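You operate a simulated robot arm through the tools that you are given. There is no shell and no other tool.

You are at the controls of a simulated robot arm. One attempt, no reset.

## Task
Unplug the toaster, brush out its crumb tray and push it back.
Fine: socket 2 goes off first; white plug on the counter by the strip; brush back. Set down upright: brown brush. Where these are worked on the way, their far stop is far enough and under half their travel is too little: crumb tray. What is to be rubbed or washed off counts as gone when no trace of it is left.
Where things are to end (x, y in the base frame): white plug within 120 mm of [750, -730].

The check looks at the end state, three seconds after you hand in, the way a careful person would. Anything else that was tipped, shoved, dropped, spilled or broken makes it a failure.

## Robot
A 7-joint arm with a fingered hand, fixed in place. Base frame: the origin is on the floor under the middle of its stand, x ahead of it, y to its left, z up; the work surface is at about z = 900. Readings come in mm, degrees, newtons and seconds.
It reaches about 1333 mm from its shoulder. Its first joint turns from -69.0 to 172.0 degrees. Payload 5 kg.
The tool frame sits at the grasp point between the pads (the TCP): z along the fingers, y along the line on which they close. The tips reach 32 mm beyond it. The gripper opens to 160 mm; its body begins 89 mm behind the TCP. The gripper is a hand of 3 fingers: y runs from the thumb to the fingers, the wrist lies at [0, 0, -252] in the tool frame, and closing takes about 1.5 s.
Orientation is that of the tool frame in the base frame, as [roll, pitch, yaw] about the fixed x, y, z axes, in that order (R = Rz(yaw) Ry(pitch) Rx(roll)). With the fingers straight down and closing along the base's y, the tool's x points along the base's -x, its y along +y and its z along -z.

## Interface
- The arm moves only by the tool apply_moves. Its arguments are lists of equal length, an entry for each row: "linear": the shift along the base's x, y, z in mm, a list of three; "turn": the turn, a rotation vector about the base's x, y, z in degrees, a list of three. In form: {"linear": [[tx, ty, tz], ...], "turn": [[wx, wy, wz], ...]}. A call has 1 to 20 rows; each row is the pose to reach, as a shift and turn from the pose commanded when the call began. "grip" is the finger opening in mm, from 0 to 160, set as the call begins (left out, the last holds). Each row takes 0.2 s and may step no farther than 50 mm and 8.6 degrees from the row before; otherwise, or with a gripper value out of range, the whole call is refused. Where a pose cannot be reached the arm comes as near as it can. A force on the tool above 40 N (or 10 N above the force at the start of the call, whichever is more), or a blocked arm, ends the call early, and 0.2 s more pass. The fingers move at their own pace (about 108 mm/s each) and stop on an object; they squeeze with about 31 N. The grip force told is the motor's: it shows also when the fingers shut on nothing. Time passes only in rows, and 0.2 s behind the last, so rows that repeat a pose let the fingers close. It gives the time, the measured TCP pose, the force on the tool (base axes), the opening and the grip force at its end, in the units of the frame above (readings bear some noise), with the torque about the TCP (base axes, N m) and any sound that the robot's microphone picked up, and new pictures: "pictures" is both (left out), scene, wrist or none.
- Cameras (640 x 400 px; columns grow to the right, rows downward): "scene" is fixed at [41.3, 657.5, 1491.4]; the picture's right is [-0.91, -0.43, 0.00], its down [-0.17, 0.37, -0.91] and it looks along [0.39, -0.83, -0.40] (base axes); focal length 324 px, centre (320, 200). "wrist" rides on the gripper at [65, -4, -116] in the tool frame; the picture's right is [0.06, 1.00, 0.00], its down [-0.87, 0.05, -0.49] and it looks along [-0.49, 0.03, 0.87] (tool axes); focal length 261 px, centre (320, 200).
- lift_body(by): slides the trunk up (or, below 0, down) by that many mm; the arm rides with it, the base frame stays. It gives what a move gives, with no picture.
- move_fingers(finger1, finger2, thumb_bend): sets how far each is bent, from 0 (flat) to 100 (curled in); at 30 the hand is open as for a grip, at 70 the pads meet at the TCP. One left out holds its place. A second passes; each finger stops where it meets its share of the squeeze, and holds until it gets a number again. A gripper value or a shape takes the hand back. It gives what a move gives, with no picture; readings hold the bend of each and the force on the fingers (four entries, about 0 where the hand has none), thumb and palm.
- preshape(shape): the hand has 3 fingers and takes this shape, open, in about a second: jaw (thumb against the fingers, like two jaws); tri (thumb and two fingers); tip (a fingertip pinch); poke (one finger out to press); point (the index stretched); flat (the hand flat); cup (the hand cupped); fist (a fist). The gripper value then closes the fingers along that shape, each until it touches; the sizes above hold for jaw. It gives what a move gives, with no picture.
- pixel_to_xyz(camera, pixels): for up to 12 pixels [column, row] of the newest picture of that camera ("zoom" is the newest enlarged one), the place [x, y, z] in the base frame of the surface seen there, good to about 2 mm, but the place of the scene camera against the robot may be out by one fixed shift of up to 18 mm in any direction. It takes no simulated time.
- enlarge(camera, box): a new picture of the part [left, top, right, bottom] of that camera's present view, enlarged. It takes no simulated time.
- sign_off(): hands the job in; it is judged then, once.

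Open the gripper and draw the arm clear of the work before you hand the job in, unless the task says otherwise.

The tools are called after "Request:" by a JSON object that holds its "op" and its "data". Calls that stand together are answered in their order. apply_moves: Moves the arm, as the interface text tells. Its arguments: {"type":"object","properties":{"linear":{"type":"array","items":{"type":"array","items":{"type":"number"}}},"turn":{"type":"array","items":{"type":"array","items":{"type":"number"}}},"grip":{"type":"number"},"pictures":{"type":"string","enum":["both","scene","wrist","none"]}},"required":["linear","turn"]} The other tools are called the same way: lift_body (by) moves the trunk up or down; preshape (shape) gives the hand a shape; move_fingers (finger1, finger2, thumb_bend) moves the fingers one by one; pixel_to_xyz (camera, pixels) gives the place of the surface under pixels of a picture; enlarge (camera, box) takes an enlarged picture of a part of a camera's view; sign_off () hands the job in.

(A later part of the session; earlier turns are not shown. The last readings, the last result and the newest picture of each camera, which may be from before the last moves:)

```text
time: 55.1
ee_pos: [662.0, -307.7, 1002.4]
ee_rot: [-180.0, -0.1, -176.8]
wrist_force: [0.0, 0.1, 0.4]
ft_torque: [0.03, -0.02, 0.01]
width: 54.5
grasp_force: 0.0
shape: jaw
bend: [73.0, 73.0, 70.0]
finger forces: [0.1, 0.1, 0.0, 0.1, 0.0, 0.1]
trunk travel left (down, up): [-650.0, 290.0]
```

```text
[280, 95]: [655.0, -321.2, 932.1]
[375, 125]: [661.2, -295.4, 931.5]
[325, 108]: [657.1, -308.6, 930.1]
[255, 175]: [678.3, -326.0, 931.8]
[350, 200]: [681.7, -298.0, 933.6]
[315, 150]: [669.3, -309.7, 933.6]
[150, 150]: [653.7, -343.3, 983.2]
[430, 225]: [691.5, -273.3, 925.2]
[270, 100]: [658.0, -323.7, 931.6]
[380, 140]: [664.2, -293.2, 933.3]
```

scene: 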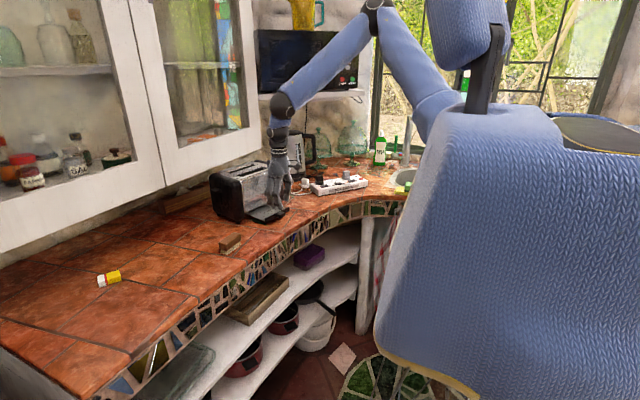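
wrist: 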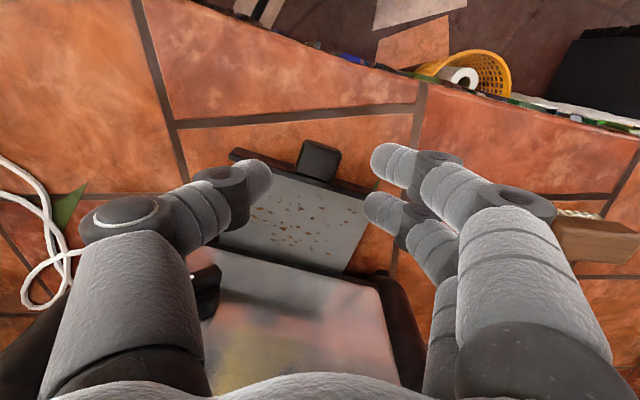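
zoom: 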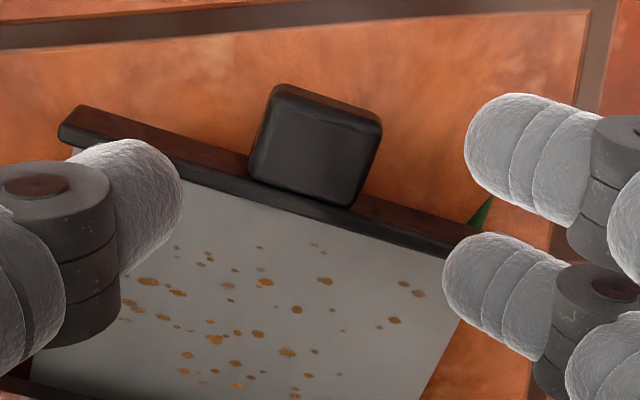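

I descend over the tab to TCP z≈948 with the fingers either side of it.

Request:
{"op": "apply_moves", "data": {"linear": [[-2.7, -1.3, -25], [-2.7, -1.3, -45], [-2.7, -1.3, -54]], "turn": [[0, 0, 0], [0, 0, 0], [0, 0, 0]]}}

Request:
{"op": "enlarge", "data": {"camera": "wrist", "box": [220, 110, 420, 250]}}

```text
time: 55.9
ee_pos: [656.5, -310.3, 947.5]
ee_rot: [180.0, -0.2, -176.8]
wrist_force: [-0.6, 0.4, -0.1]
ft_torque: [0.02, 0.0, -0.02]
width: 54.7
grasp_force: 0.0
shape: jaw
bend: [73.0, 73.0, 70.0]
finger forces: [0.0, 0.0, 0.0, 0.0, 0.1, 0.0]
trunk travel left (down, up): [-650.0, 290.0]
```

scene: 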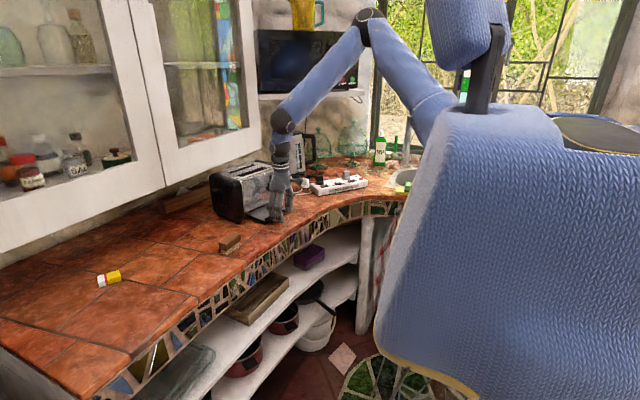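
wrist: 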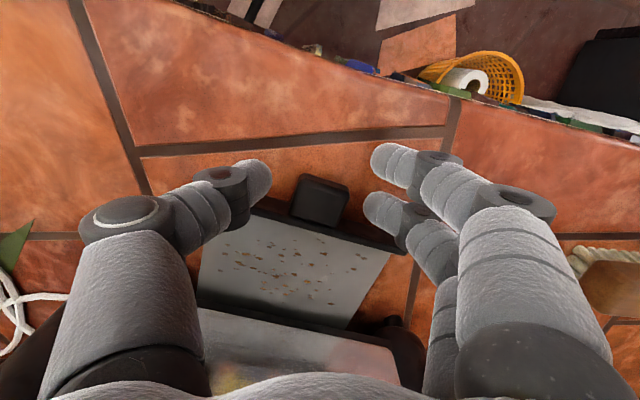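

```text
2.86 times, centred on (320, 180) of wrist
```

zoom: 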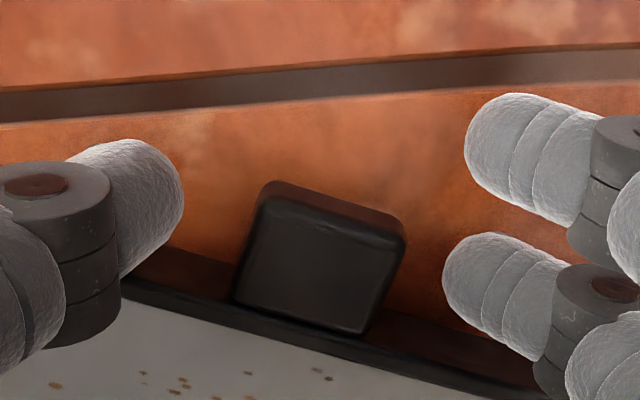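

Thumb and finger 2 flank the tab's middle. I close on it.

Request:
{"op": "apply_moves", "data": {"linear": [[0, 0, 0], [0, 0, 0], [0, 0, 0], [0, 0, 0], [0, 0, 0]], "turn": [[0, 0, 0], [0, 0, 0], [0, 0, 0], [0, 0, 0], [0, 0, 0]], "grip": 16, "pictures": "wrist"}}

Request:
{"op": "enlarge", "data": {"camera": "wrist", "box": [220, 110, 420, 250]}}

```text
time: 57.1
ee_pos: [657.3, -309.0, 947.6]
ee_rot: [180.0, -0.1, -177.0]
wrist_force: [-1.7, -4.6, -4.4]
ft_torque: [-0.04, 0.02, 0.07]
width: 12.7
grasp_force: 30.7
shape: jaw
bend: [69.0, 72.0, 70.0]
finger forces: [0.0, 17.0, 0.0, 0.1, 25.2, 0.0]
trunk travel left (down, up): [-650.0, 290.0]
```

wrist: 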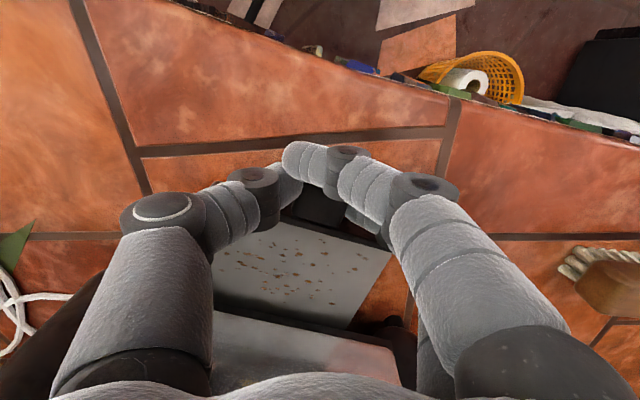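

```text
2.86 times, centred on (320, 180) of wrist
```

zoom: 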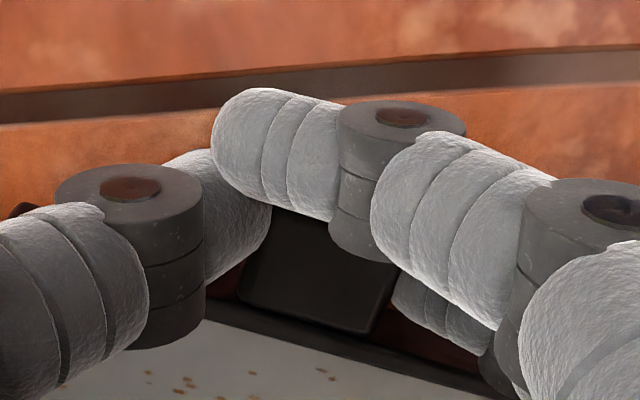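

The tab is pinched again (25/17 N). I pull outward in 4 mm steps watching the x-force for the end stop.

Request:
{"op": "apply_moves", "data": {"linear": [[-4, 0.8, 0], [-8, 1.7, 0], [-12, 2.5, 0]], "turn": [[0, 0, 0], [0, 0, 0], [0, 0, 0]], "pictures": "wrist"}}

Request:
{"op": "enlarge", "data": {"camera": "wrist", "box": [180, 110, 440, 290]}}

```text
time: 57.9
ee_pos: [646.5, -306.4, 947.7]
ee_rot: [-179.9, -0.2, -176.9]
wrist_force: [-0.7, -2.8, -6.4]
ft_torque: [0.0, 0.03, 0.05]
width: 12.4
grasp_force: 30.4
shape: jaw
bend: [69.0, 72.0, 70.0]
finger forces: [0.0, 17.5, 0.0, 0.0, 24.2, 0.0]
trunk travel left (down, up): [-650.0, 290.0]
```

wrist: 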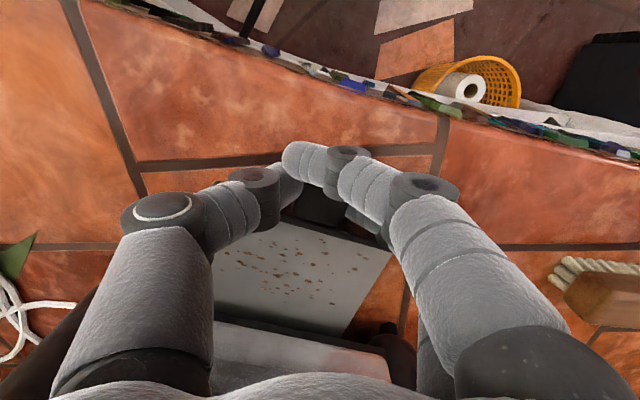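

```text
2.22 times, centred on (310, 200) of wrist
```

zoom: 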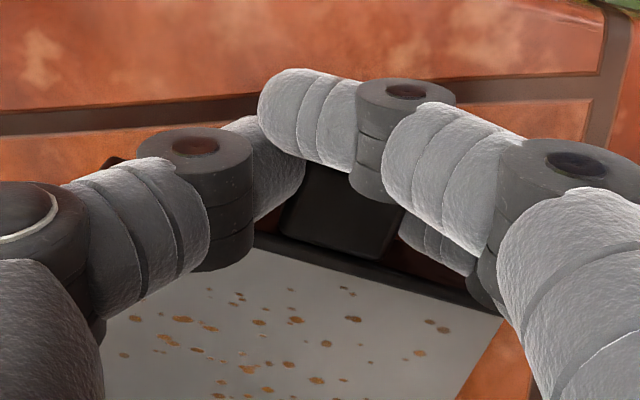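

It slid another 11 mm freely, and no more crumbs appear beyond the patch. I keep pulling toward the stop.

Request:
{"op": "apply_moves", "data": {"linear": [[-4, 0.8, 0], [-8, 1.7, 0], [-12, 2.5, 0], [-16, 3.4, 0]], "turn": [[0, 0, 0], [0, 0, 0], [0, 0, 0], [0, 0, 0]], "pictures": "wrist"}}

Request:
{"op": "enlarge", "data": {"camera": "wrist", "box": [180, 110, 440, 350]}}

```text
time: 58.9
ee_pos: [631.3, -303.5, 946.7]
ee_rot: [-180.0, -0.1, -176.8]
wrist_force: [-0.9, -1.5, -5.5]
ft_torque: [0.04, -0.01, 0.09]
width: 12.3
grasp_force: 31.0
shape: jaw
bend: [69.0, 72.0, 70.0]
finger forces: [0.1, 18.0, 0.1, 0.0, 24.0, 0.1]
trunk travel left (down, up): [-650.0, 290.0]
```

wrist: 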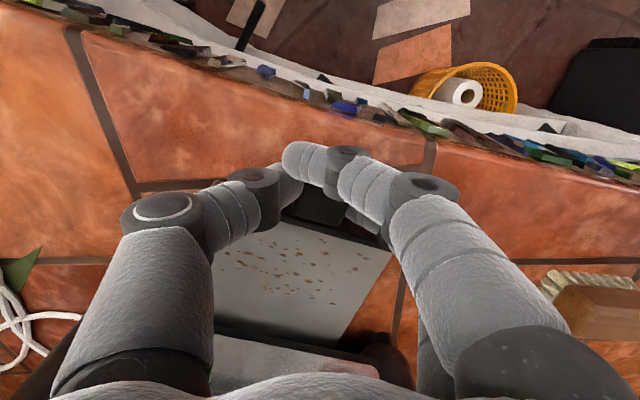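

```text
1.67 times, centred on (310, 230) of wrist
```

zoom: 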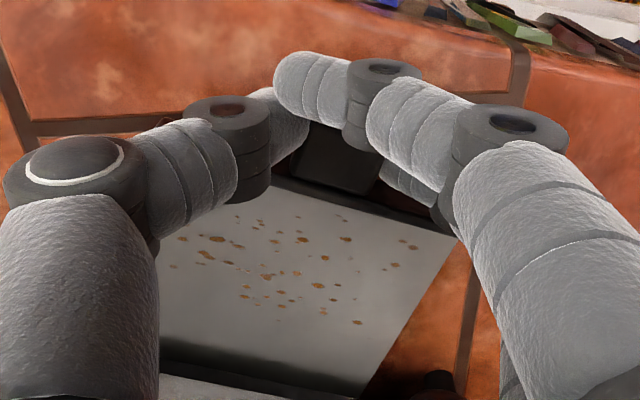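

The whole crumb patch is out with ~25 mm to spare. I pull gently a little more to look for the stop.

Request:
{"op": "apply_moves", "data": {"linear": [[-4, 0.8, 0], [-8, 1.7, 0], [-12, 2.5, 0]], "turn": [[0, 0, 0], [0, 0, 0], [0, 0, 0]], "pictures": "scene"}}

Request:
{"op": "enlarge", "data": {"camera": "scene", "box": [220, 160, 310, 225]}}

```text
time: 59.7
ee_pos: [617.5, -301.6, 949.3]
ee_rot: [-179.9, -0.1, -177.0]
wrist_force: [0.3, 0.1, -5.8]
ft_torque: [0.11, -0.01, 0.11]
width: 12.0
grasp_force: 30.8
shape: jaw
bend: [69.0, 72.0, 70.0]
finger forces: [0.0, 19.1, 0.0, 0.1, 23.4, 0.0]
trunk travel left (down, up): [-650.0, 290.0]
```

scene: 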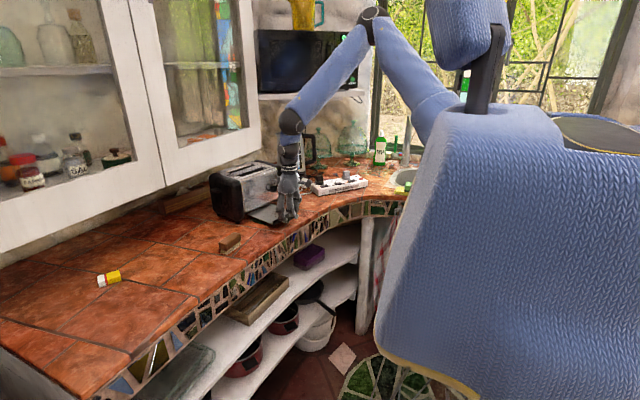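

```text
6.15 times, centred on (265, 192) of scene
```

zoom: 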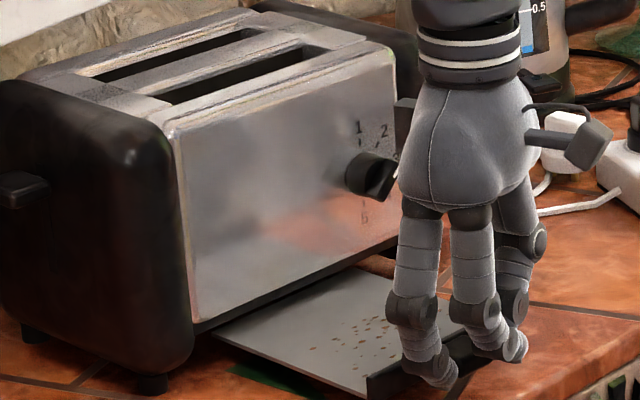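

About 120 mm is out, clearly beyond half the travel, and all crumbs are exposed. I release the tab and rise.

Request:
{"op": "apply_moves", "data": {"linear": [[0, 0, 0], [0, 0, 0], [0, 0, 0]], "turn": [[0, 0, 0], [0, 0, 0], [0, 0, 0]], "grip": 56, "pictures": "none"}}

Request:
{"op": "apply_moves", "data": {"linear": [[0, 0, 20], [0, 0, 60], [0, 0, 105], [0, 0, 150], [-5, 0, 190]], "turn": [[0, 0, 0], [0, 0, 0], [0, 0, -5], [0, 0, -10], [0, 0, -15]]}}

Request:
{"op": "enlarge", "data": {"camera": "wrist", "box": [180, 90, 440, 260]}}

```text
time: 60.5
ee_pos: [617.0, -300.5, 948.1]
ee_rot: [-180.0, 0.0, -176.9]
wrist_force: [0.0, -0.1, -0.5]
ft_torque: [-0.01, -0.03, -0.04]
width: 55.6
grasp_force: 0.0
shape: jaw
bend: [73.0, 73.0, 70.0]
finger forces: [0.0, 0.0, 0.1, 0.0, 0.0, 0.1]
trunk travel left (down, up): [-650.0, 290.0]
```

```text
time: 61.7
ee_pos: [611.1, -299.1, 1138.7]
ee_rot: [-179.9, 0.1, 168.0]
wrist_force: [-0.7, -0.2, 0.2]
ft_torque: [0.04, -0.02, 0.03]
width: 55.6
grasp_force: 0.1
shape: jaw
bend: [73.0, 73.0, 70.0]
finger forces: [0.1, 0.1, 0.1, 0.0, 0.0, 0.0]
trunk travel left (down, up): [-650.0, 290.0]
```

scene: 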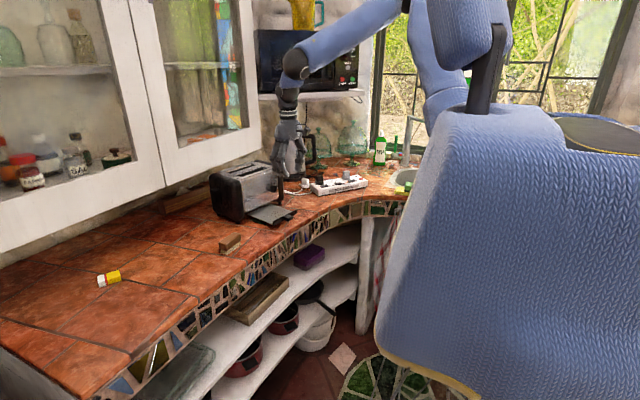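
wrist: 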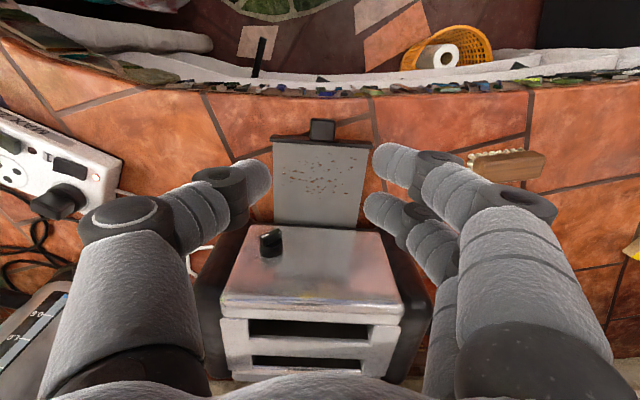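

```text
2.35 times, centred on (310, 175) of wrist
```

zoom: 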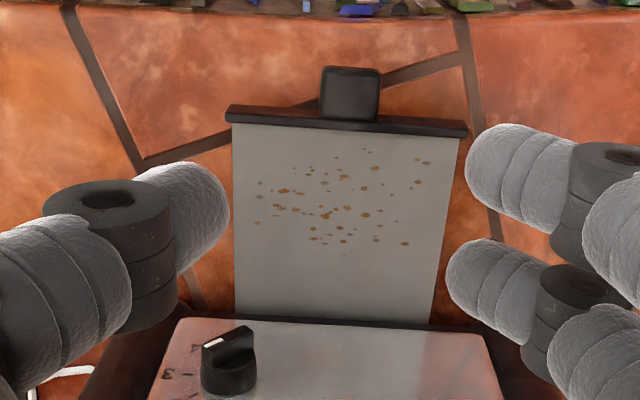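

Now the crumb patch is well clear of the toaster. I measure patch corners and tray edges.

Request:
{"op": "pixel_to_xyz", "data": {"camera": "zoom", "pixels": [[258, 183], [256, 222], [425, 163], [418, 182], [405, 243], [343, 255], [362, 150], [310, 168], [235, 130], [460, 140], [330, 75], [350, 110]]}}

Request:
{"op": "pixel_to_xyz", "data": {"camera": "zoom", "pixels": [[236, 310], [430, 318], [240, 200], [450, 200], [345, 200], [232, 112], [465, 125], [350, 125], [345, 70], [375, 72], [320, 310], [350, 140]]}}

Request:
{"op": "enlarge", "data": {"camera": "wrist", "box": [430, 120, 590, 220]}}

```text
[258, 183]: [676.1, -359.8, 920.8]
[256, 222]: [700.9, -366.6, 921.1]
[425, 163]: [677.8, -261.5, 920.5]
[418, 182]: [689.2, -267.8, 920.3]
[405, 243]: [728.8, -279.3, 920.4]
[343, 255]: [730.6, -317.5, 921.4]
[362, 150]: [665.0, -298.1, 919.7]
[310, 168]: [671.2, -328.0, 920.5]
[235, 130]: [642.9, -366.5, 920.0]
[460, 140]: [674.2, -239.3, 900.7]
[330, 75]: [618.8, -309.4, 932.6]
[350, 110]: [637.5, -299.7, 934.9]
```

```text
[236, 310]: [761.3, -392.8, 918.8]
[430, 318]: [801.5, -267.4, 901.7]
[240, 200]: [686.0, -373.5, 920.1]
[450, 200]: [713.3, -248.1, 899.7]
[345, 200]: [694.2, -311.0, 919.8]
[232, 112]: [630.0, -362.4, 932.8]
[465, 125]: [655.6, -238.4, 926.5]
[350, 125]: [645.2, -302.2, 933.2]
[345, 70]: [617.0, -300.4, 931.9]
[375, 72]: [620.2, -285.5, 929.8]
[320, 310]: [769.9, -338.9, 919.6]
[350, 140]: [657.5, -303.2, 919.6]
```

```text
4.00 times, centred on (510, 170) of wrist
```

zoom: 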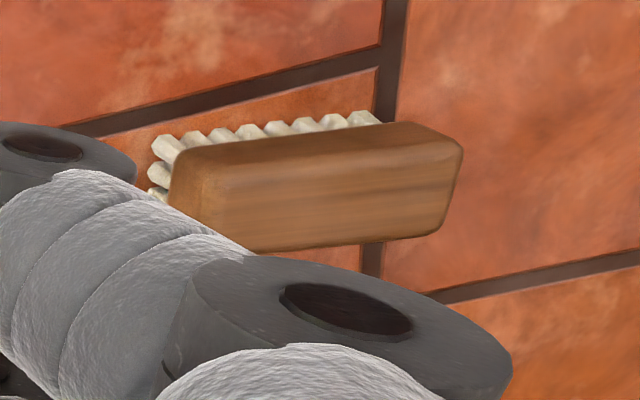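

Crumbs span about 70 x 100 mm on the tray. Now for the brush: I move over it to see its exact pose.

Request:
{"op": "apply_moves", "data": {"linear": [[0, 45, 0], [5, 90, 0], [10, 135, 0], [15, 180, -10], [20, 220, -20]], "turn": [[0, 0, 3], [0, 0, 6], [0, 0, 9], [0, 0, 12], [0, 0, 12]], "grip": 100}}

Request:
{"op": "enlarge", "data": {"camera": "wrist", "box": [240, 100, 440, 230]}}

```text
time: 62.9
ee_pos: [628.1, -96.4, 1116.2]
ee_rot: [179.8, -0.1, -180.0]
wrist_force: [0.6, 0.2, -2.6]
ft_torque: [-0.03, 0.04, 0.01]
width: 100.1
grasp_force: 0.1
shape: jaw
bend: [70.0, 70.0, 69.0]
finger forces: [0.1, 0.1, 0.0, 0.1, 0.1, 0.1]
out of reach, approached as far as the arm can: row 5
trunk travel left (down, up): [-650.0, 290.0]
```

scene: 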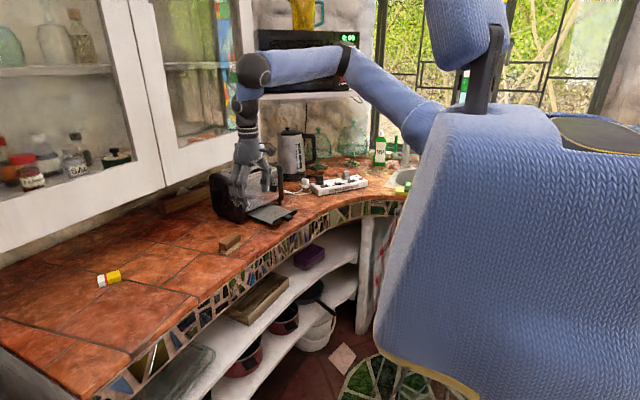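
wrist: 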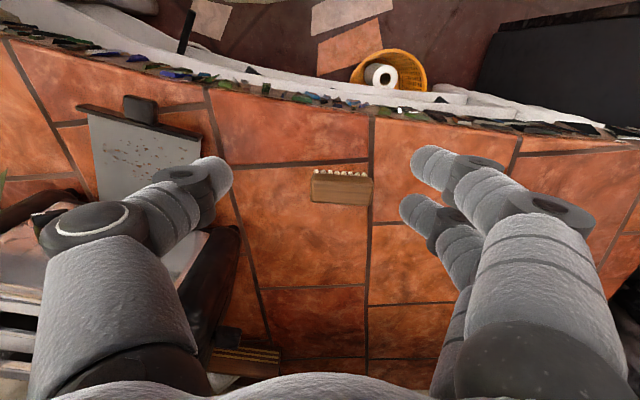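

```text
3.08 times, centred on (340, 165) of wrist
```

zoom: 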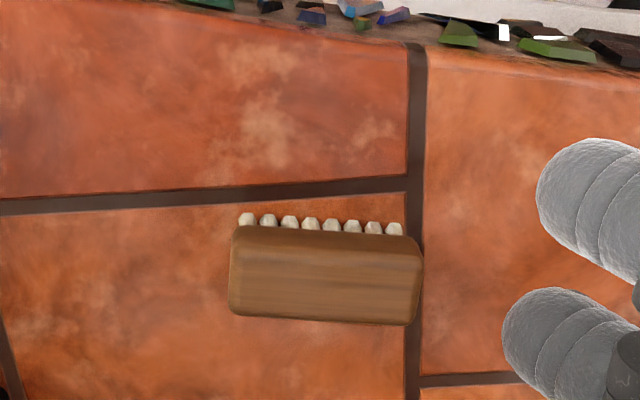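

Brush lies square to the view at wrist zoom (325,275), bristles down. I measure its corners and height.

Request:
{"op": "pixel_to_xyz", "data": {"camera": "zoom", "pixels": [[238, 235], [415, 245], [408, 320], [234, 308], [325, 275], [325, 235], [325, 315], [310, 225], [248, 220], [395, 228], [310, 216], [325, 260]]}}

```text
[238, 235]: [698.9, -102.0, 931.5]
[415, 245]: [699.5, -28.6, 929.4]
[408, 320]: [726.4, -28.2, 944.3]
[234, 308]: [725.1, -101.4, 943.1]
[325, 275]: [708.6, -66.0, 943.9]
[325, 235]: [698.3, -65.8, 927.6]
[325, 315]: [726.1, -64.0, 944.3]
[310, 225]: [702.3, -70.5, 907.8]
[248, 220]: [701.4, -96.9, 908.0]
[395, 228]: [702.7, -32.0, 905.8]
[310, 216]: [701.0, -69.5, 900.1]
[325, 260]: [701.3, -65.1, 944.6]
```

Brush block: centre (713,-65), 30 x 76 mm, top z=944, long axis along y. I rotate the hand +90° and hover above it.

Request:
{"op": "apply_moves", "data": {"linear": [[8, 3, 0], [16, 6, 0], [24, 9, 0], [32, 12, 0], [40, 15, 0], [48, 18, 0], [56, 21, 0], [64, 24, -10], [72, 27, -25], [80, 29, -40], [85, 31, -56]], "turn": [[0, 0, 8.2], [0, 0, 16.4], [0, 0, 24.6], [0, 0, 32.8], [0, 0, 41], [0, 0, 49.2], [0, 0, 57.4], [0, 0, 65.6], [0, 0, 73.8], [0, 0, 82], [0, 0, 90]], "grip": 64}}

Request:
{"op": "enlarge", "data": {"camera": "wrist", "box": [220, 90, 420, 230]}}

```text
time: 65.3
ee_pos: [690.0, -116.4, 1085.5]
ee_rot: [-179.8, 0.2, -93.0]
wrist_force: [-0.4, 0.1, -0.5]
ft_torque: [-0.04, 0.01, 0.0]
width: 64.4
grasp_force: 0.1
shape: jaw
bend: [73.0, 73.0, 70.0]
finger forces: [0.0, 0.0, 0.1, 0.0, 0.0, 0.0]
out of reach, approached as far as the arm can: row 1, 2, 3, 4, 5, 6, 7, 8, 9, 10, 11
trunk travel left (down, up): [-650.0, 290.0]
```

scene: 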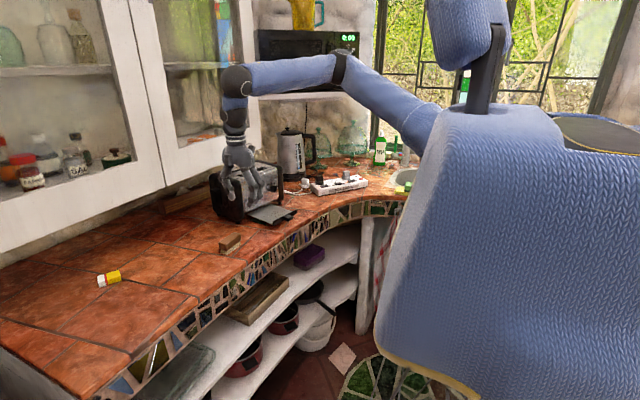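
wrist: 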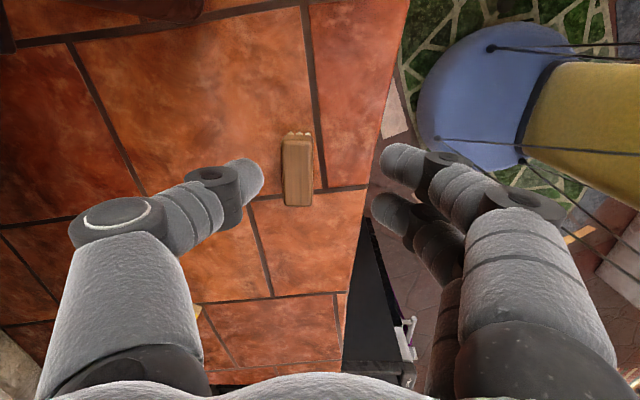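

```text
2.86 times, centred on (320, 160) of wrist
```

zoom: 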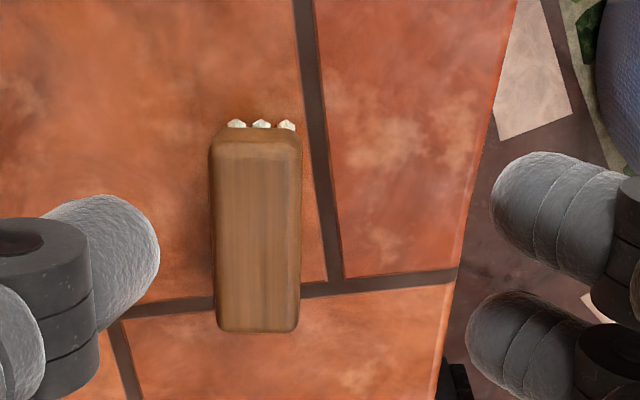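

The arm couldn't fully reach that pose (it seems too close in at this height). I'll try lower, where the wrist is farther from the shoulder: command (716,-65,~1010), still well above the brush.

Request:
{"op": "apply_moves", "data": {"linear": [[0, -17, -20], [-3, -17, -40], [-3, -17, -55], [-3, -17, -55]], "turn": [[0, 0, 0], [0, 0, 0], [0, 0, 0], [0, 0, 0]], "pictures": "wrist"}}

```text
time: 66.3
ee_pos: [689.8, -131.7, 1029.4]
ee_rot: [-179.8, 0.2, -93.1]
wrist_force: [1.3, -0.3, 0.5]
ft_torque: [0.0, 0.0, -0.01]
width: 64.6
grasp_force: 0.0
shape: jaw
bend: [73.0, 73.0, 70.0]
finger forces: [0.0, 0.1, 0.1, 0.1, 0.1, 0.1]
trunk travel left (down, up): [-650.0, 290.0]
```

wrist: 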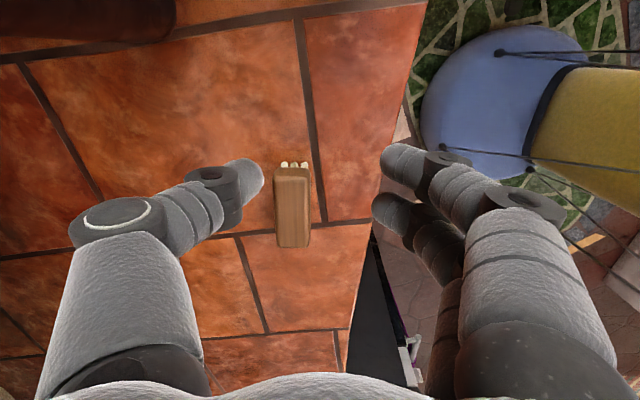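

Now the pose is reachable and commands track again. I step toward the brush centre (713,-65) while lowering slightly.

Request:
{"op": "apply_moves", "data": {"linear": [[8, 20, -10], [16, 45, -20], [23, 67, -30]], "turn": [[0, 0, 1], [0, 0, 2], [0, 0, 3]]}}

Request:
{"op": "enlarge", "data": {"camera": "wrist", "box": [220, 90, 420, 230]}}

```text
time: 67.1
ee_pos: [688.1, -121.4, 1012.9]
ee_rot: [-179.8, 0.4, -90.6]
wrist_force: [-0.2, -0.7, -0.4]
ft_torque: [0.03, 0.01, -0.06]
width: 64.6
grasp_force: 0.1
shape: jaw
bend: [73.0, 73.0, 70.0]
finger forces: [0.1, 0.1, 0.0, 0.0, 0.1, 0.0]
out of reach, approached as far as the arm can: row 1, 2, 3
trunk travel left (down, up): [-650.0, 290.0]
```

scene: 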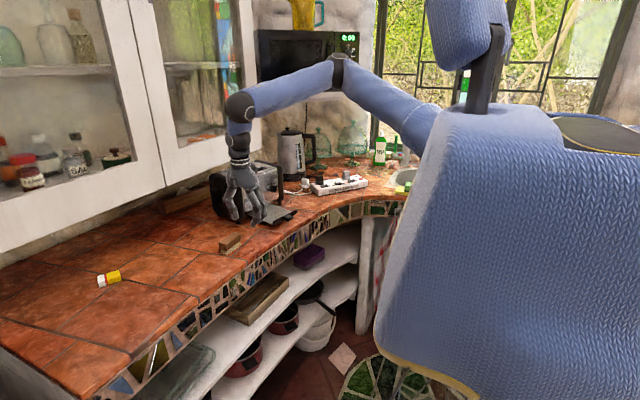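
wrist: 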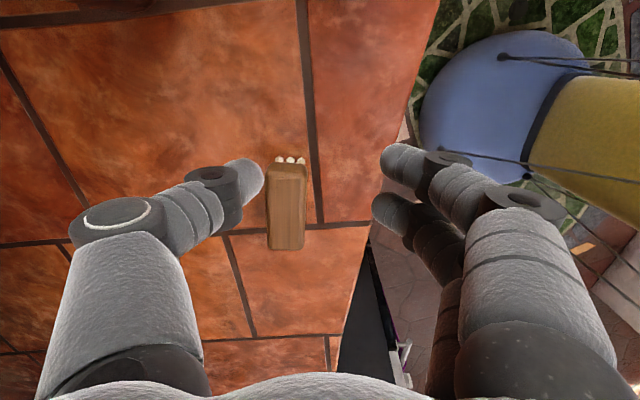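

```text
2.86 times, centred on (320, 160) of wrist
```

zoom: 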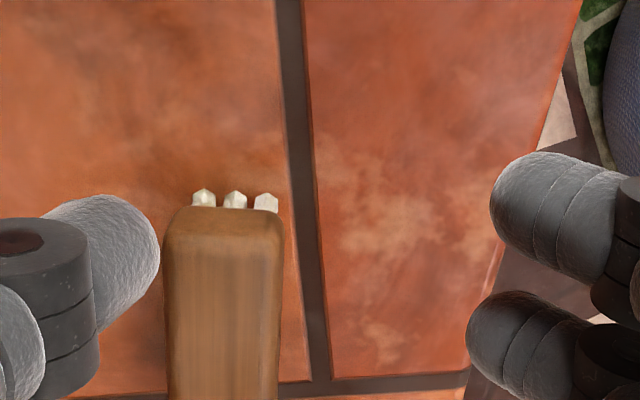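

Moving toward +y is still blocked here, probably by arm folding. I'll raise the trunk 150 mm to change the arm geometry (the hand simply rises with it).

Request:
{"op": "lift_body", "data": {"by": 150}}

Request:
{"op": "apply_moves", "data": {"linear": [[8, 15, -20], [16, 35, -45], [22, 56, -75]], "turn": [[0, 0, 0], [0, 0, 0], [0, 0, 0]]}}

```text
time: 68.9
ee_pos: [687.1, -122.4, 1162.4]
ee_rot: [-179.8, 0.5, -90.6]
wrist_force: [-0.1, -0.3, 0.5]
ft_torque: [0.03, -0.05, 0.02]
width: 64.5
grasp_force: 0.1
shape: jaw
bend: [73.0, 73.0, 70.0]
finger forces: [0.0, 0.1, 0.0, 0.1, 0.1, 0.0]
trunk travel left (down, up): [-800.0, 140.0]
```

```text
time: 69.7
ee_pos: [684.7, -127.9, 1126.6]
ee_rot: [-179.7, 0.8, -90.7]
wrist_force: [0.7, -0.3, -0.1]
ft_torque: [-0.03, -0.01, -0.01]
width: 64.6
grasp_force: 0.1
shape: jaw
bend: [73.0, 73.0, 70.0]
finger forces: [0.1, 0.0, 0.0, 0.1, 0.0, 0.0]
out of reach, approached as far as the arm can: row 1, 2, 3
trunk travel left (down, up): [-800.0, 140.0]
```

scene: 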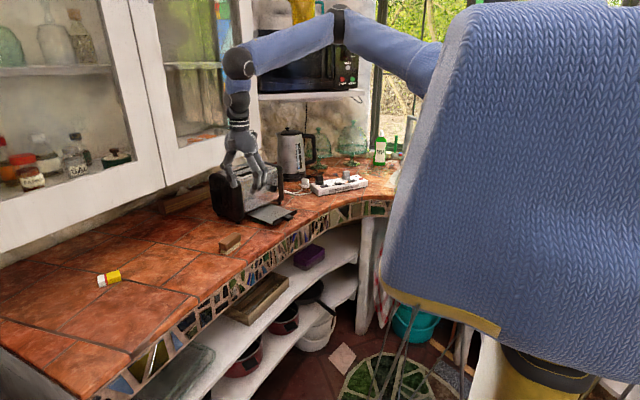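
wrist: 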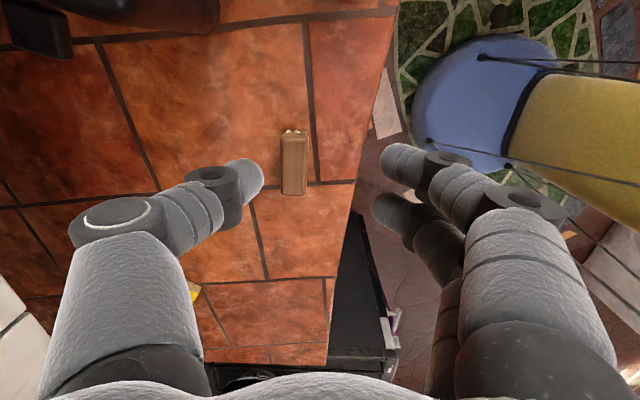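

Still limited. To find what limits it, I test moving only in +x at this yaw.

Request:
{"op": "apply_moves", "data": {"linear": [[15, 0, -10], [30, 0, -20]], "turn": [[0, 0, 0], [0, 0, 0]], "pictures": "none"}}

Request:
{"op": "apply_moves", "data": {"linear": [[0, 20, 0]], "turn": [[0, 0, 0]], "pictures": "none"}}

Request:
{"op": "apply_moves", "data": {"linear": [[0, 0, 0], [0, 0, 0], [0, 0, 0], [0, 0, 0]], "turn": [[0, 0, -8], [0, 0, -16], [0, 0, -24], [0, 0, -32]], "pictures": "none"}}

Request:
{"op": "apply_moves", "data": {"linear": [[0, 20, 0], [0, 40, 0]], "turn": [[0, 0, 0], [0, 0, 0]], "pictures": "none"}}

```text
time: 70.3
ee_pos: [708.9, -144.6, 1110.9]
ee_rot: [-179.5, 0.8, -90.6]
wrist_force: [0.2, -0.7, 0.7]
ft_torque: [0.01, 0.0, 0.03]
width: 64.4
grasp_force: 0.1
shape: jaw
bend: [73.0, 73.0, 70.0]
finger forces: [0.0, 0.0, 0.0, 0.0, 0.0, 0.0]
out of reach, approached as far as the arm can: row 1, 2
trunk travel left (down, up): [-800.0, 140.0]
```

```text
time: 70.7
ee_pos: [700.6, -139.7, 1116.8]
ee_rot: [-179.7, 0.8, -90.6]
wrist_force: [0.2, -0.5, -0.2]
ft_torque: [0.02, -0.02, 0.0]
width: 64.6
grasp_force: 0.1
shape: jaw
bend: [73.0, 73.0, 70.0]
finger forces: [0.0, 0.0, 0.0, 0.0, 0.0, 0.1]
out of reach, approached as far as the arm can: row 1
trunk travel left (down, up): [-800.0, 140.0]
```

```text
time: 71.7
ee_pos: [702.1, -141.3, 1116.6]
ee_rot: [-179.8, 0.7, -122.7]
wrist_force: [0.0, -0.1, -0.1]
ft_torque: [-0.03, -0.02, -0.02]
width: 64.5
grasp_force: 0.1
shape: jaw
bend: [73.0, 73.0, 70.0]
finger forces: [0.0, 0.0, 0.1, 0.0, 0.0, 0.0]
trunk travel left (down, up): [-800.0, 140.0]
```

```text
time: 72.3
ee_pos: [693.9, -133.4, 1121.9]
ee_rot: [-179.8, 0.6, -122.6]
wrist_force: [0.9, 0.3, 1.2]
ft_torque: [0.0, -0.01, 0.01]
width: 64.5
grasp_force: 0.2
shape: jaw
bend: [73.0, 73.0, 70.0]
finger forces: [0.0, 0.0, 0.1, 0.0, 0.0, 0.0]
out of reach, approached as far as the arm can: row 1, 2
trunk travel left (down, up): [-800.0, 140.0]
```

The limit doesn't depend on yaw. I'll look at the surroundings (cabinet edge) before trying a more stretched-out path to change the arm's posture.

Request:
{"op": "pixel_to_xyz", "data": {"camera": "scene", "pixels": [[160, 205], [50, 250], [220, 160], [100, 180], [340, 20], [330, 50], [245, 60], [430, 60], [440, 100], [160, 180], [30, 230], [112, 278]]}}

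Request:
{"op": "apply_moves", "data": {"linear": [[-10, -30, 0], [0, -30, 0]], "turn": [[0, 0, 0], [0, 0, 0]]}}

```text
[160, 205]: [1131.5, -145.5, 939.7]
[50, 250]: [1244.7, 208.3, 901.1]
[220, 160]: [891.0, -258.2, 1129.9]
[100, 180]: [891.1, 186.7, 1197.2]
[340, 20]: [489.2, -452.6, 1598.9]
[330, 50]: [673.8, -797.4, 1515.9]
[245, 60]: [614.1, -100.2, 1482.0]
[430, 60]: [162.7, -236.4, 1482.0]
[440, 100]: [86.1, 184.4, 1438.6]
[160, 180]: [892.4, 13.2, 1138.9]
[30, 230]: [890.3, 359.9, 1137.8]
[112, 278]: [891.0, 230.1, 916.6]
```

```text
time: 72.9
ee_pos: [694.1, -163.2, 1122.1]
ee_rot: [-180.0, 0.3, -122.6]
wrist_force: [1.1, -0.1, -0.7]
ft_torque: [-0.05, 0.03, 0.0]
width: 64.7
grasp_force: 0.0
shape: jaw
bend: [73.0, 73.0, 70.0]
finger forces: [0.0, 0.1, 0.1, 0.1, 0.1, 0.0]
trunk travel left (down, up): [-800.0, 140.0]
```

scene: 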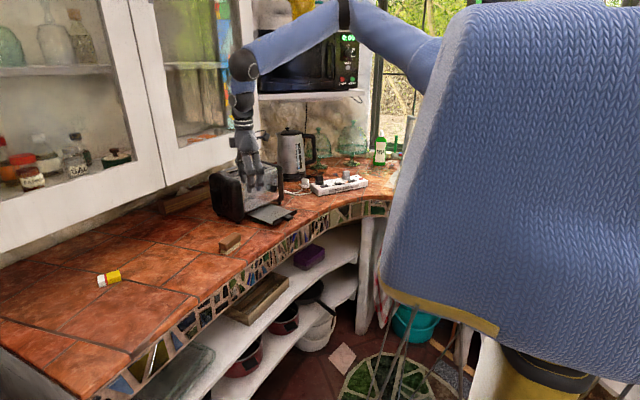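
wrist: 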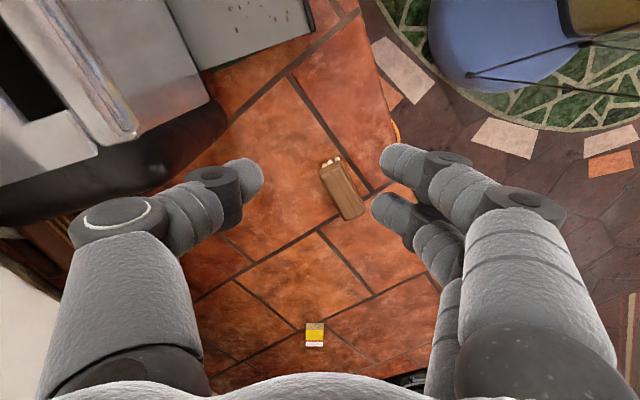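

The elbow sits at about (490,-450,1600) and the cabinet front at x≈891. I'll try reaching the area from farther out: first +x to ~790, then +y.

Request:
{"op": "apply_moves", "data": {"linear": [[30, 0, 0], [60, 0, 0], [90, 0, 0], [100, 30, 0], [100, 60, 0], [100, 95, 0]], "turn": [[0, 0, 0], [0, 0, 0], [0, 0, 0], [0, 0, 0], [0, 0, 0], [0, 0, 0]]}}

```text
time: 74.3
ee_pos: [754.8, -161.7, 1138.7]
ee_rot: [-179.8, 0.8, -122.5]
wrist_force: [-0.1, -0.1, 0.5]
ft_torque: [-0.03, 0.01, 0.02]
width: 64.4
grasp_force: 0.1
shape: jaw
bend: [73.0, 73.0, 70.0]
finger forces: [0.1, 0.0, 0.0, 0.0, 0.1, 0.0]
out of reach, approached as far as the arm can: row 3, 4, 5, 6
trunk travel left (down, up): [-800.0, 140.0]
```

scene: 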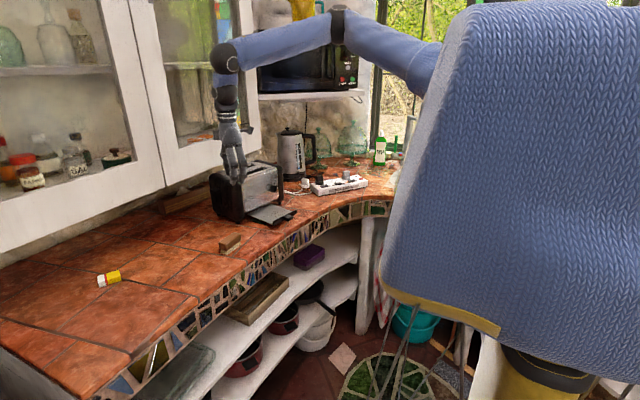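
wrist: 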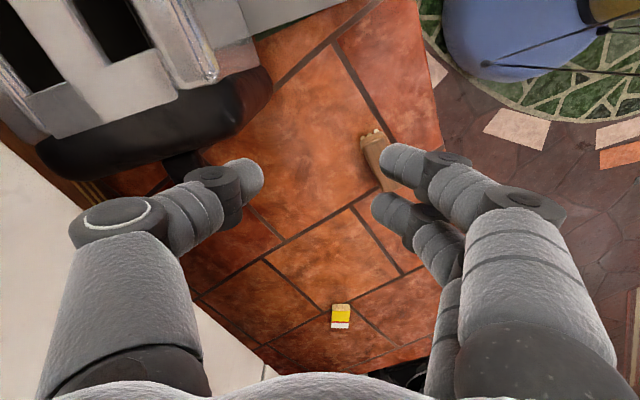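

The arm is near its limit here, but a tilted hand (leaning toward -y) would keep the wrist within reach. I move back to a clear spot and lower the trunk to its original height.

Request:
{"op": "apply_moves", "data": {"linear": [[-35, 5, 0], [-75, 10, 0]], "turn": [[0, 0, 0], [0, 0, 0]], "pictures": "none"}}

Request:
{"op": "lift_body", "data": {"by": -100}}

Request:
{"op": "apply_moves", "data": {"linear": [[0, -10, 0], [0, -20, 0], [0, -30, 0], [0, -30, 0], [0, -30, 0]], "turn": [[0, 0, 8], [0, 0, 16], [0, 0, 24], [0, 0, 32.5], [0, 0, 32.5]]}}

```text
time: 74.9
ee_pos: [676.1, -150.0, 1142.7]
ee_rot: [-179.7, 0.6, -122.5]
wrist_force: [-0.8, 1.0, -1.2]
ft_torque: [-0.01, 0.01, -0.04]
width: 64.3
grasp_force: 0.1
shape: jaw
bend: [73.0, 73.0, 70.0]
finger forces: [0.0, 0.1, 0.1, 0.0, 0.1, 0.1]
trunk travel left (down, up): [-800.0, 140.0]
```

```text
time: 76.2
ee_pos: [677.9, -150.2, 1043.0]
ee_rot: [-179.8, 0.4, -122.6]
wrist_force: [0.3, -0.1, 0.6]
ft_torque: [-0.01, 0.0, -0.02]
width: 64.1
grasp_force: 0.0
shape: jaw
bend: [73.0, 73.0, 70.0]
finger forces: [0.1, 0.0, 0.0, 0.0, 0.0, 0.0]
trunk travel left (down, up): [-700.0, 240.0]
```

```text
time: 77.4
ee_pos: [678.2, -180.0, 1043.2]
ee_rot: [-179.6, 0.5, -89.9]
wrist_force: [0.5, -1.0, 0.4]
ft_torque: [-0.01, 0.0, 0.03]
width: 64.3
grasp_force: 0.1
shape: jaw
bend: [73.0, 73.0, 70.0]
finger forces: [0.0, 0.0, 0.0, 0.0, 0.1, 0.0]
trunk travel left (down, up): [-700.0, 240.0]
```

scene: 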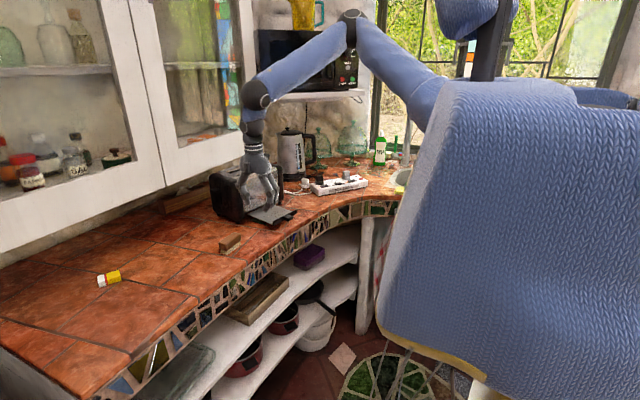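
wrist: 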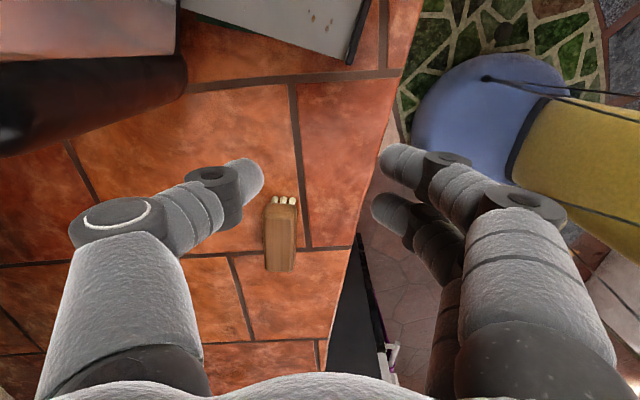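

Now I tilt the hand 35° about x (wrist leaning toward -y) while moving to a pre-grasp pose near the brush.

Request:
{"op": "apply_moves", "data": {"linear": [[7, 10, 0], [14, 25, 0], [21, 40, -10], [28, 57, -25], [35, 73, -48]], "turn": [[7, 0, 0], [14, 0, 0], [21, 0, 0], [28, 0, 0], [35, 0, 0]]}}

Request:
{"op": "enlarge", "data": {"camera": "wrist", "box": [220, 90, 420, 250]}}

Request:
{"op": "enlarge", "data": {"camera": "scene", "box": [190, 150, 310, 270]}}

```text
time: 78.6
ee_pos: [713.6, -106.7, 994.5]
ee_rot: [-179.9, 35.8, -90.2]
wrist_force: [0.2, -0.6, 0.6]
ft_torque: [0.03, 0.0, 0.02]
width: 64.1
grasp_force: 0.1
shape: jaw
bend: [73.0, 73.0, 70.0]
finger forces: [0.0, 0.1, 0.0, 0.0, 0.0, 0.1]
trunk travel left (down, up): [-700.0, 240.0]
```

scene: 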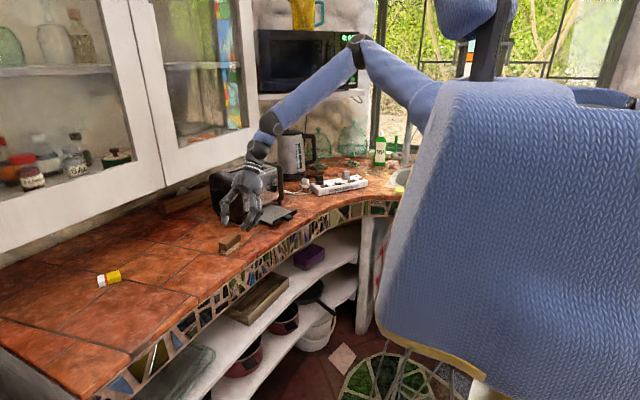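
wrist: 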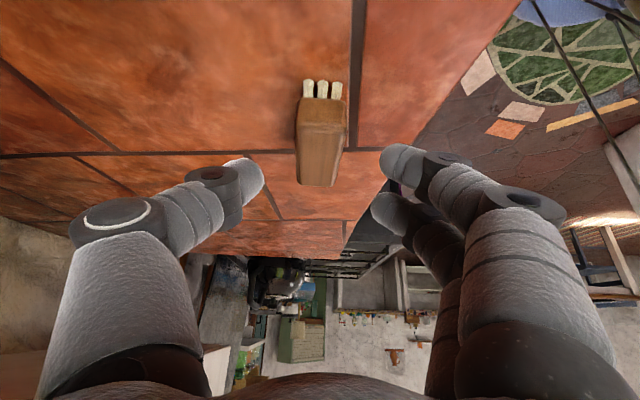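

```text
2.50 times, centred on (320, 170) of wrist
```

zoom: 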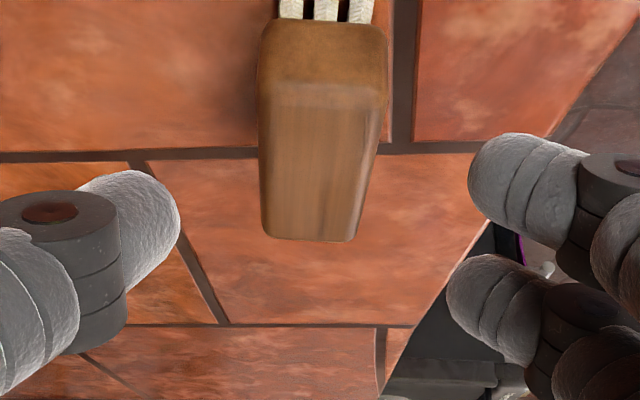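

```text
3.33 times, centred on (250, 210) of scene
```

zoom: 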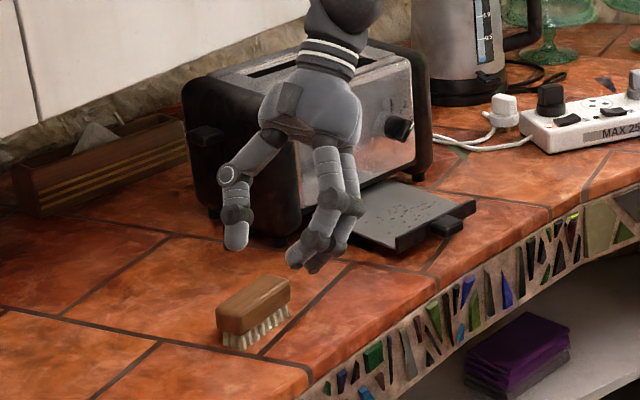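

The brush is centred between thumb and fingers. I re-measure its block edges in this view.

Request:
{"op": "enlarge", "data": {"camera": "wrist", "box": [270, 70, 370, 200]}}

Request:
{"op": "pixel_to_xyz", "data": {"camera": "wrist", "pixels": [[299, 105], [346, 105], [299, 125], [347, 125], [302, 180], [335, 182], [320, 140], [320, 105], [310, 85], [335, 88], [345, 150], [300, 150]]}}

```text
3.08 times, centred on (320, 135) of wrist
```

zoom: 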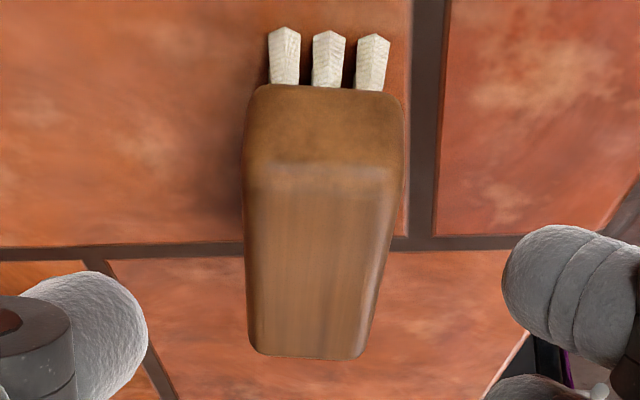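

```text
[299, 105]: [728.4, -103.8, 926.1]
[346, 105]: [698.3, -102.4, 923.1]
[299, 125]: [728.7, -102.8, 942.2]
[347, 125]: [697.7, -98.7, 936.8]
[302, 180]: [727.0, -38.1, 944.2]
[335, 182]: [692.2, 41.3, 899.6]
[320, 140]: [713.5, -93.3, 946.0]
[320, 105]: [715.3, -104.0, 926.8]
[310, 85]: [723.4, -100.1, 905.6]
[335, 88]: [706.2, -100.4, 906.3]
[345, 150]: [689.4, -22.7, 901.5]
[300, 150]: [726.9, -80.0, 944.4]
```

Block x-extent 697.5–728.7, near end y≈-104. I advance along the tilted approach to the grasp pose.

Request:
{"op": "apply_moves", "data": {"linear": [[-0.5, 10, -16], [-1, 20, -32], [-1.5, 28.7, -47]], "turn": [[0, 0, 0], [0, 0, 0], [0, 0, 0]]}}

Request:
{"op": "enlarge", "data": {"camera": "wrist", "box": [220, 90, 420, 250]}}

Request:
{"op": "enlarge", "data": {"camera": "scene", "box": [200, 180, 290, 260]}}

```text
time: 79.4
ee_pos: [711.0, -77.3, 946.5]
ee_rot: [-179.8, 35.6, -90.2]
wrist_force: [-0.7, -0.8, -0.9]
ft_torque: [0.01, -0.02, 0.01]
width: 64.2
grasp_force: 0.2
shape: jaw
bend: [73.0, 73.0, 70.0]
finger forces: [0.0, 0.0, 0.1, 0.1, 0.0, 0.0]
trunk travel left (down, up): [-700.0, 240.0]
```

scene: 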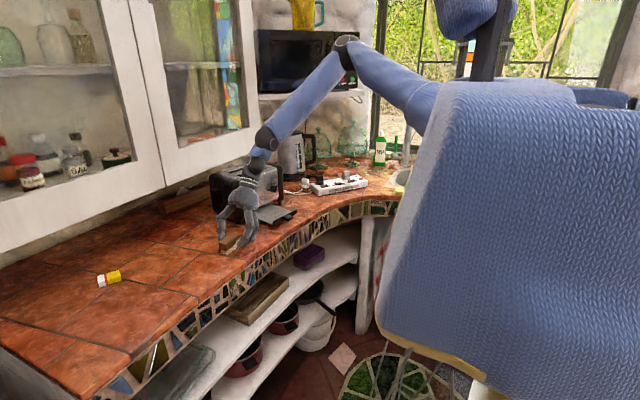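
wrist: 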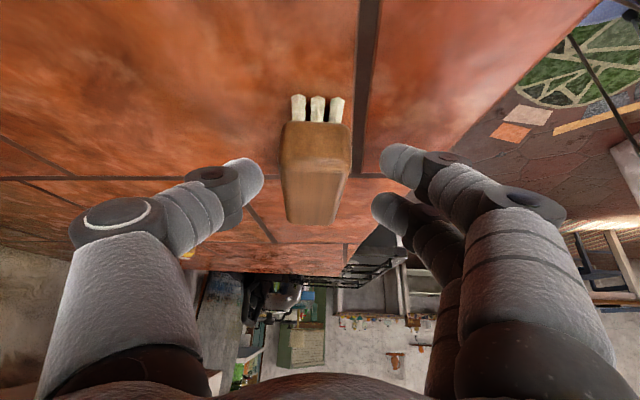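

```text
2.50 times, centred on (320, 170) of wrist
```

zoom: 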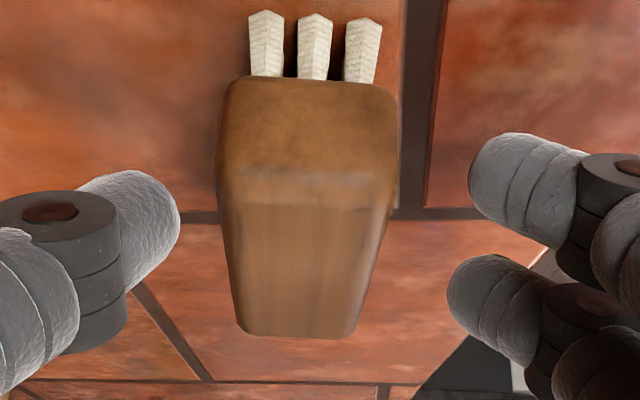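

```text
5.00 times, centred on (245, 220) of scene
```

zoom: 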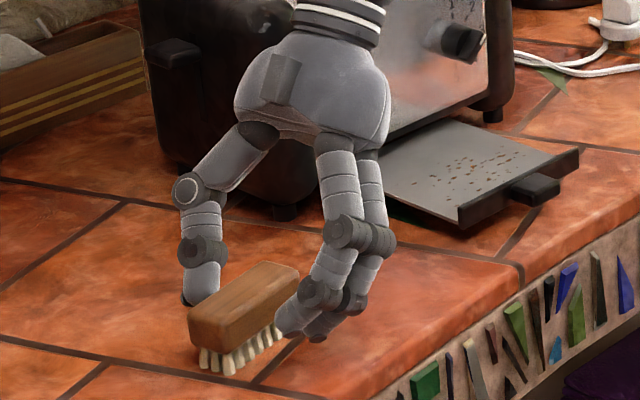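

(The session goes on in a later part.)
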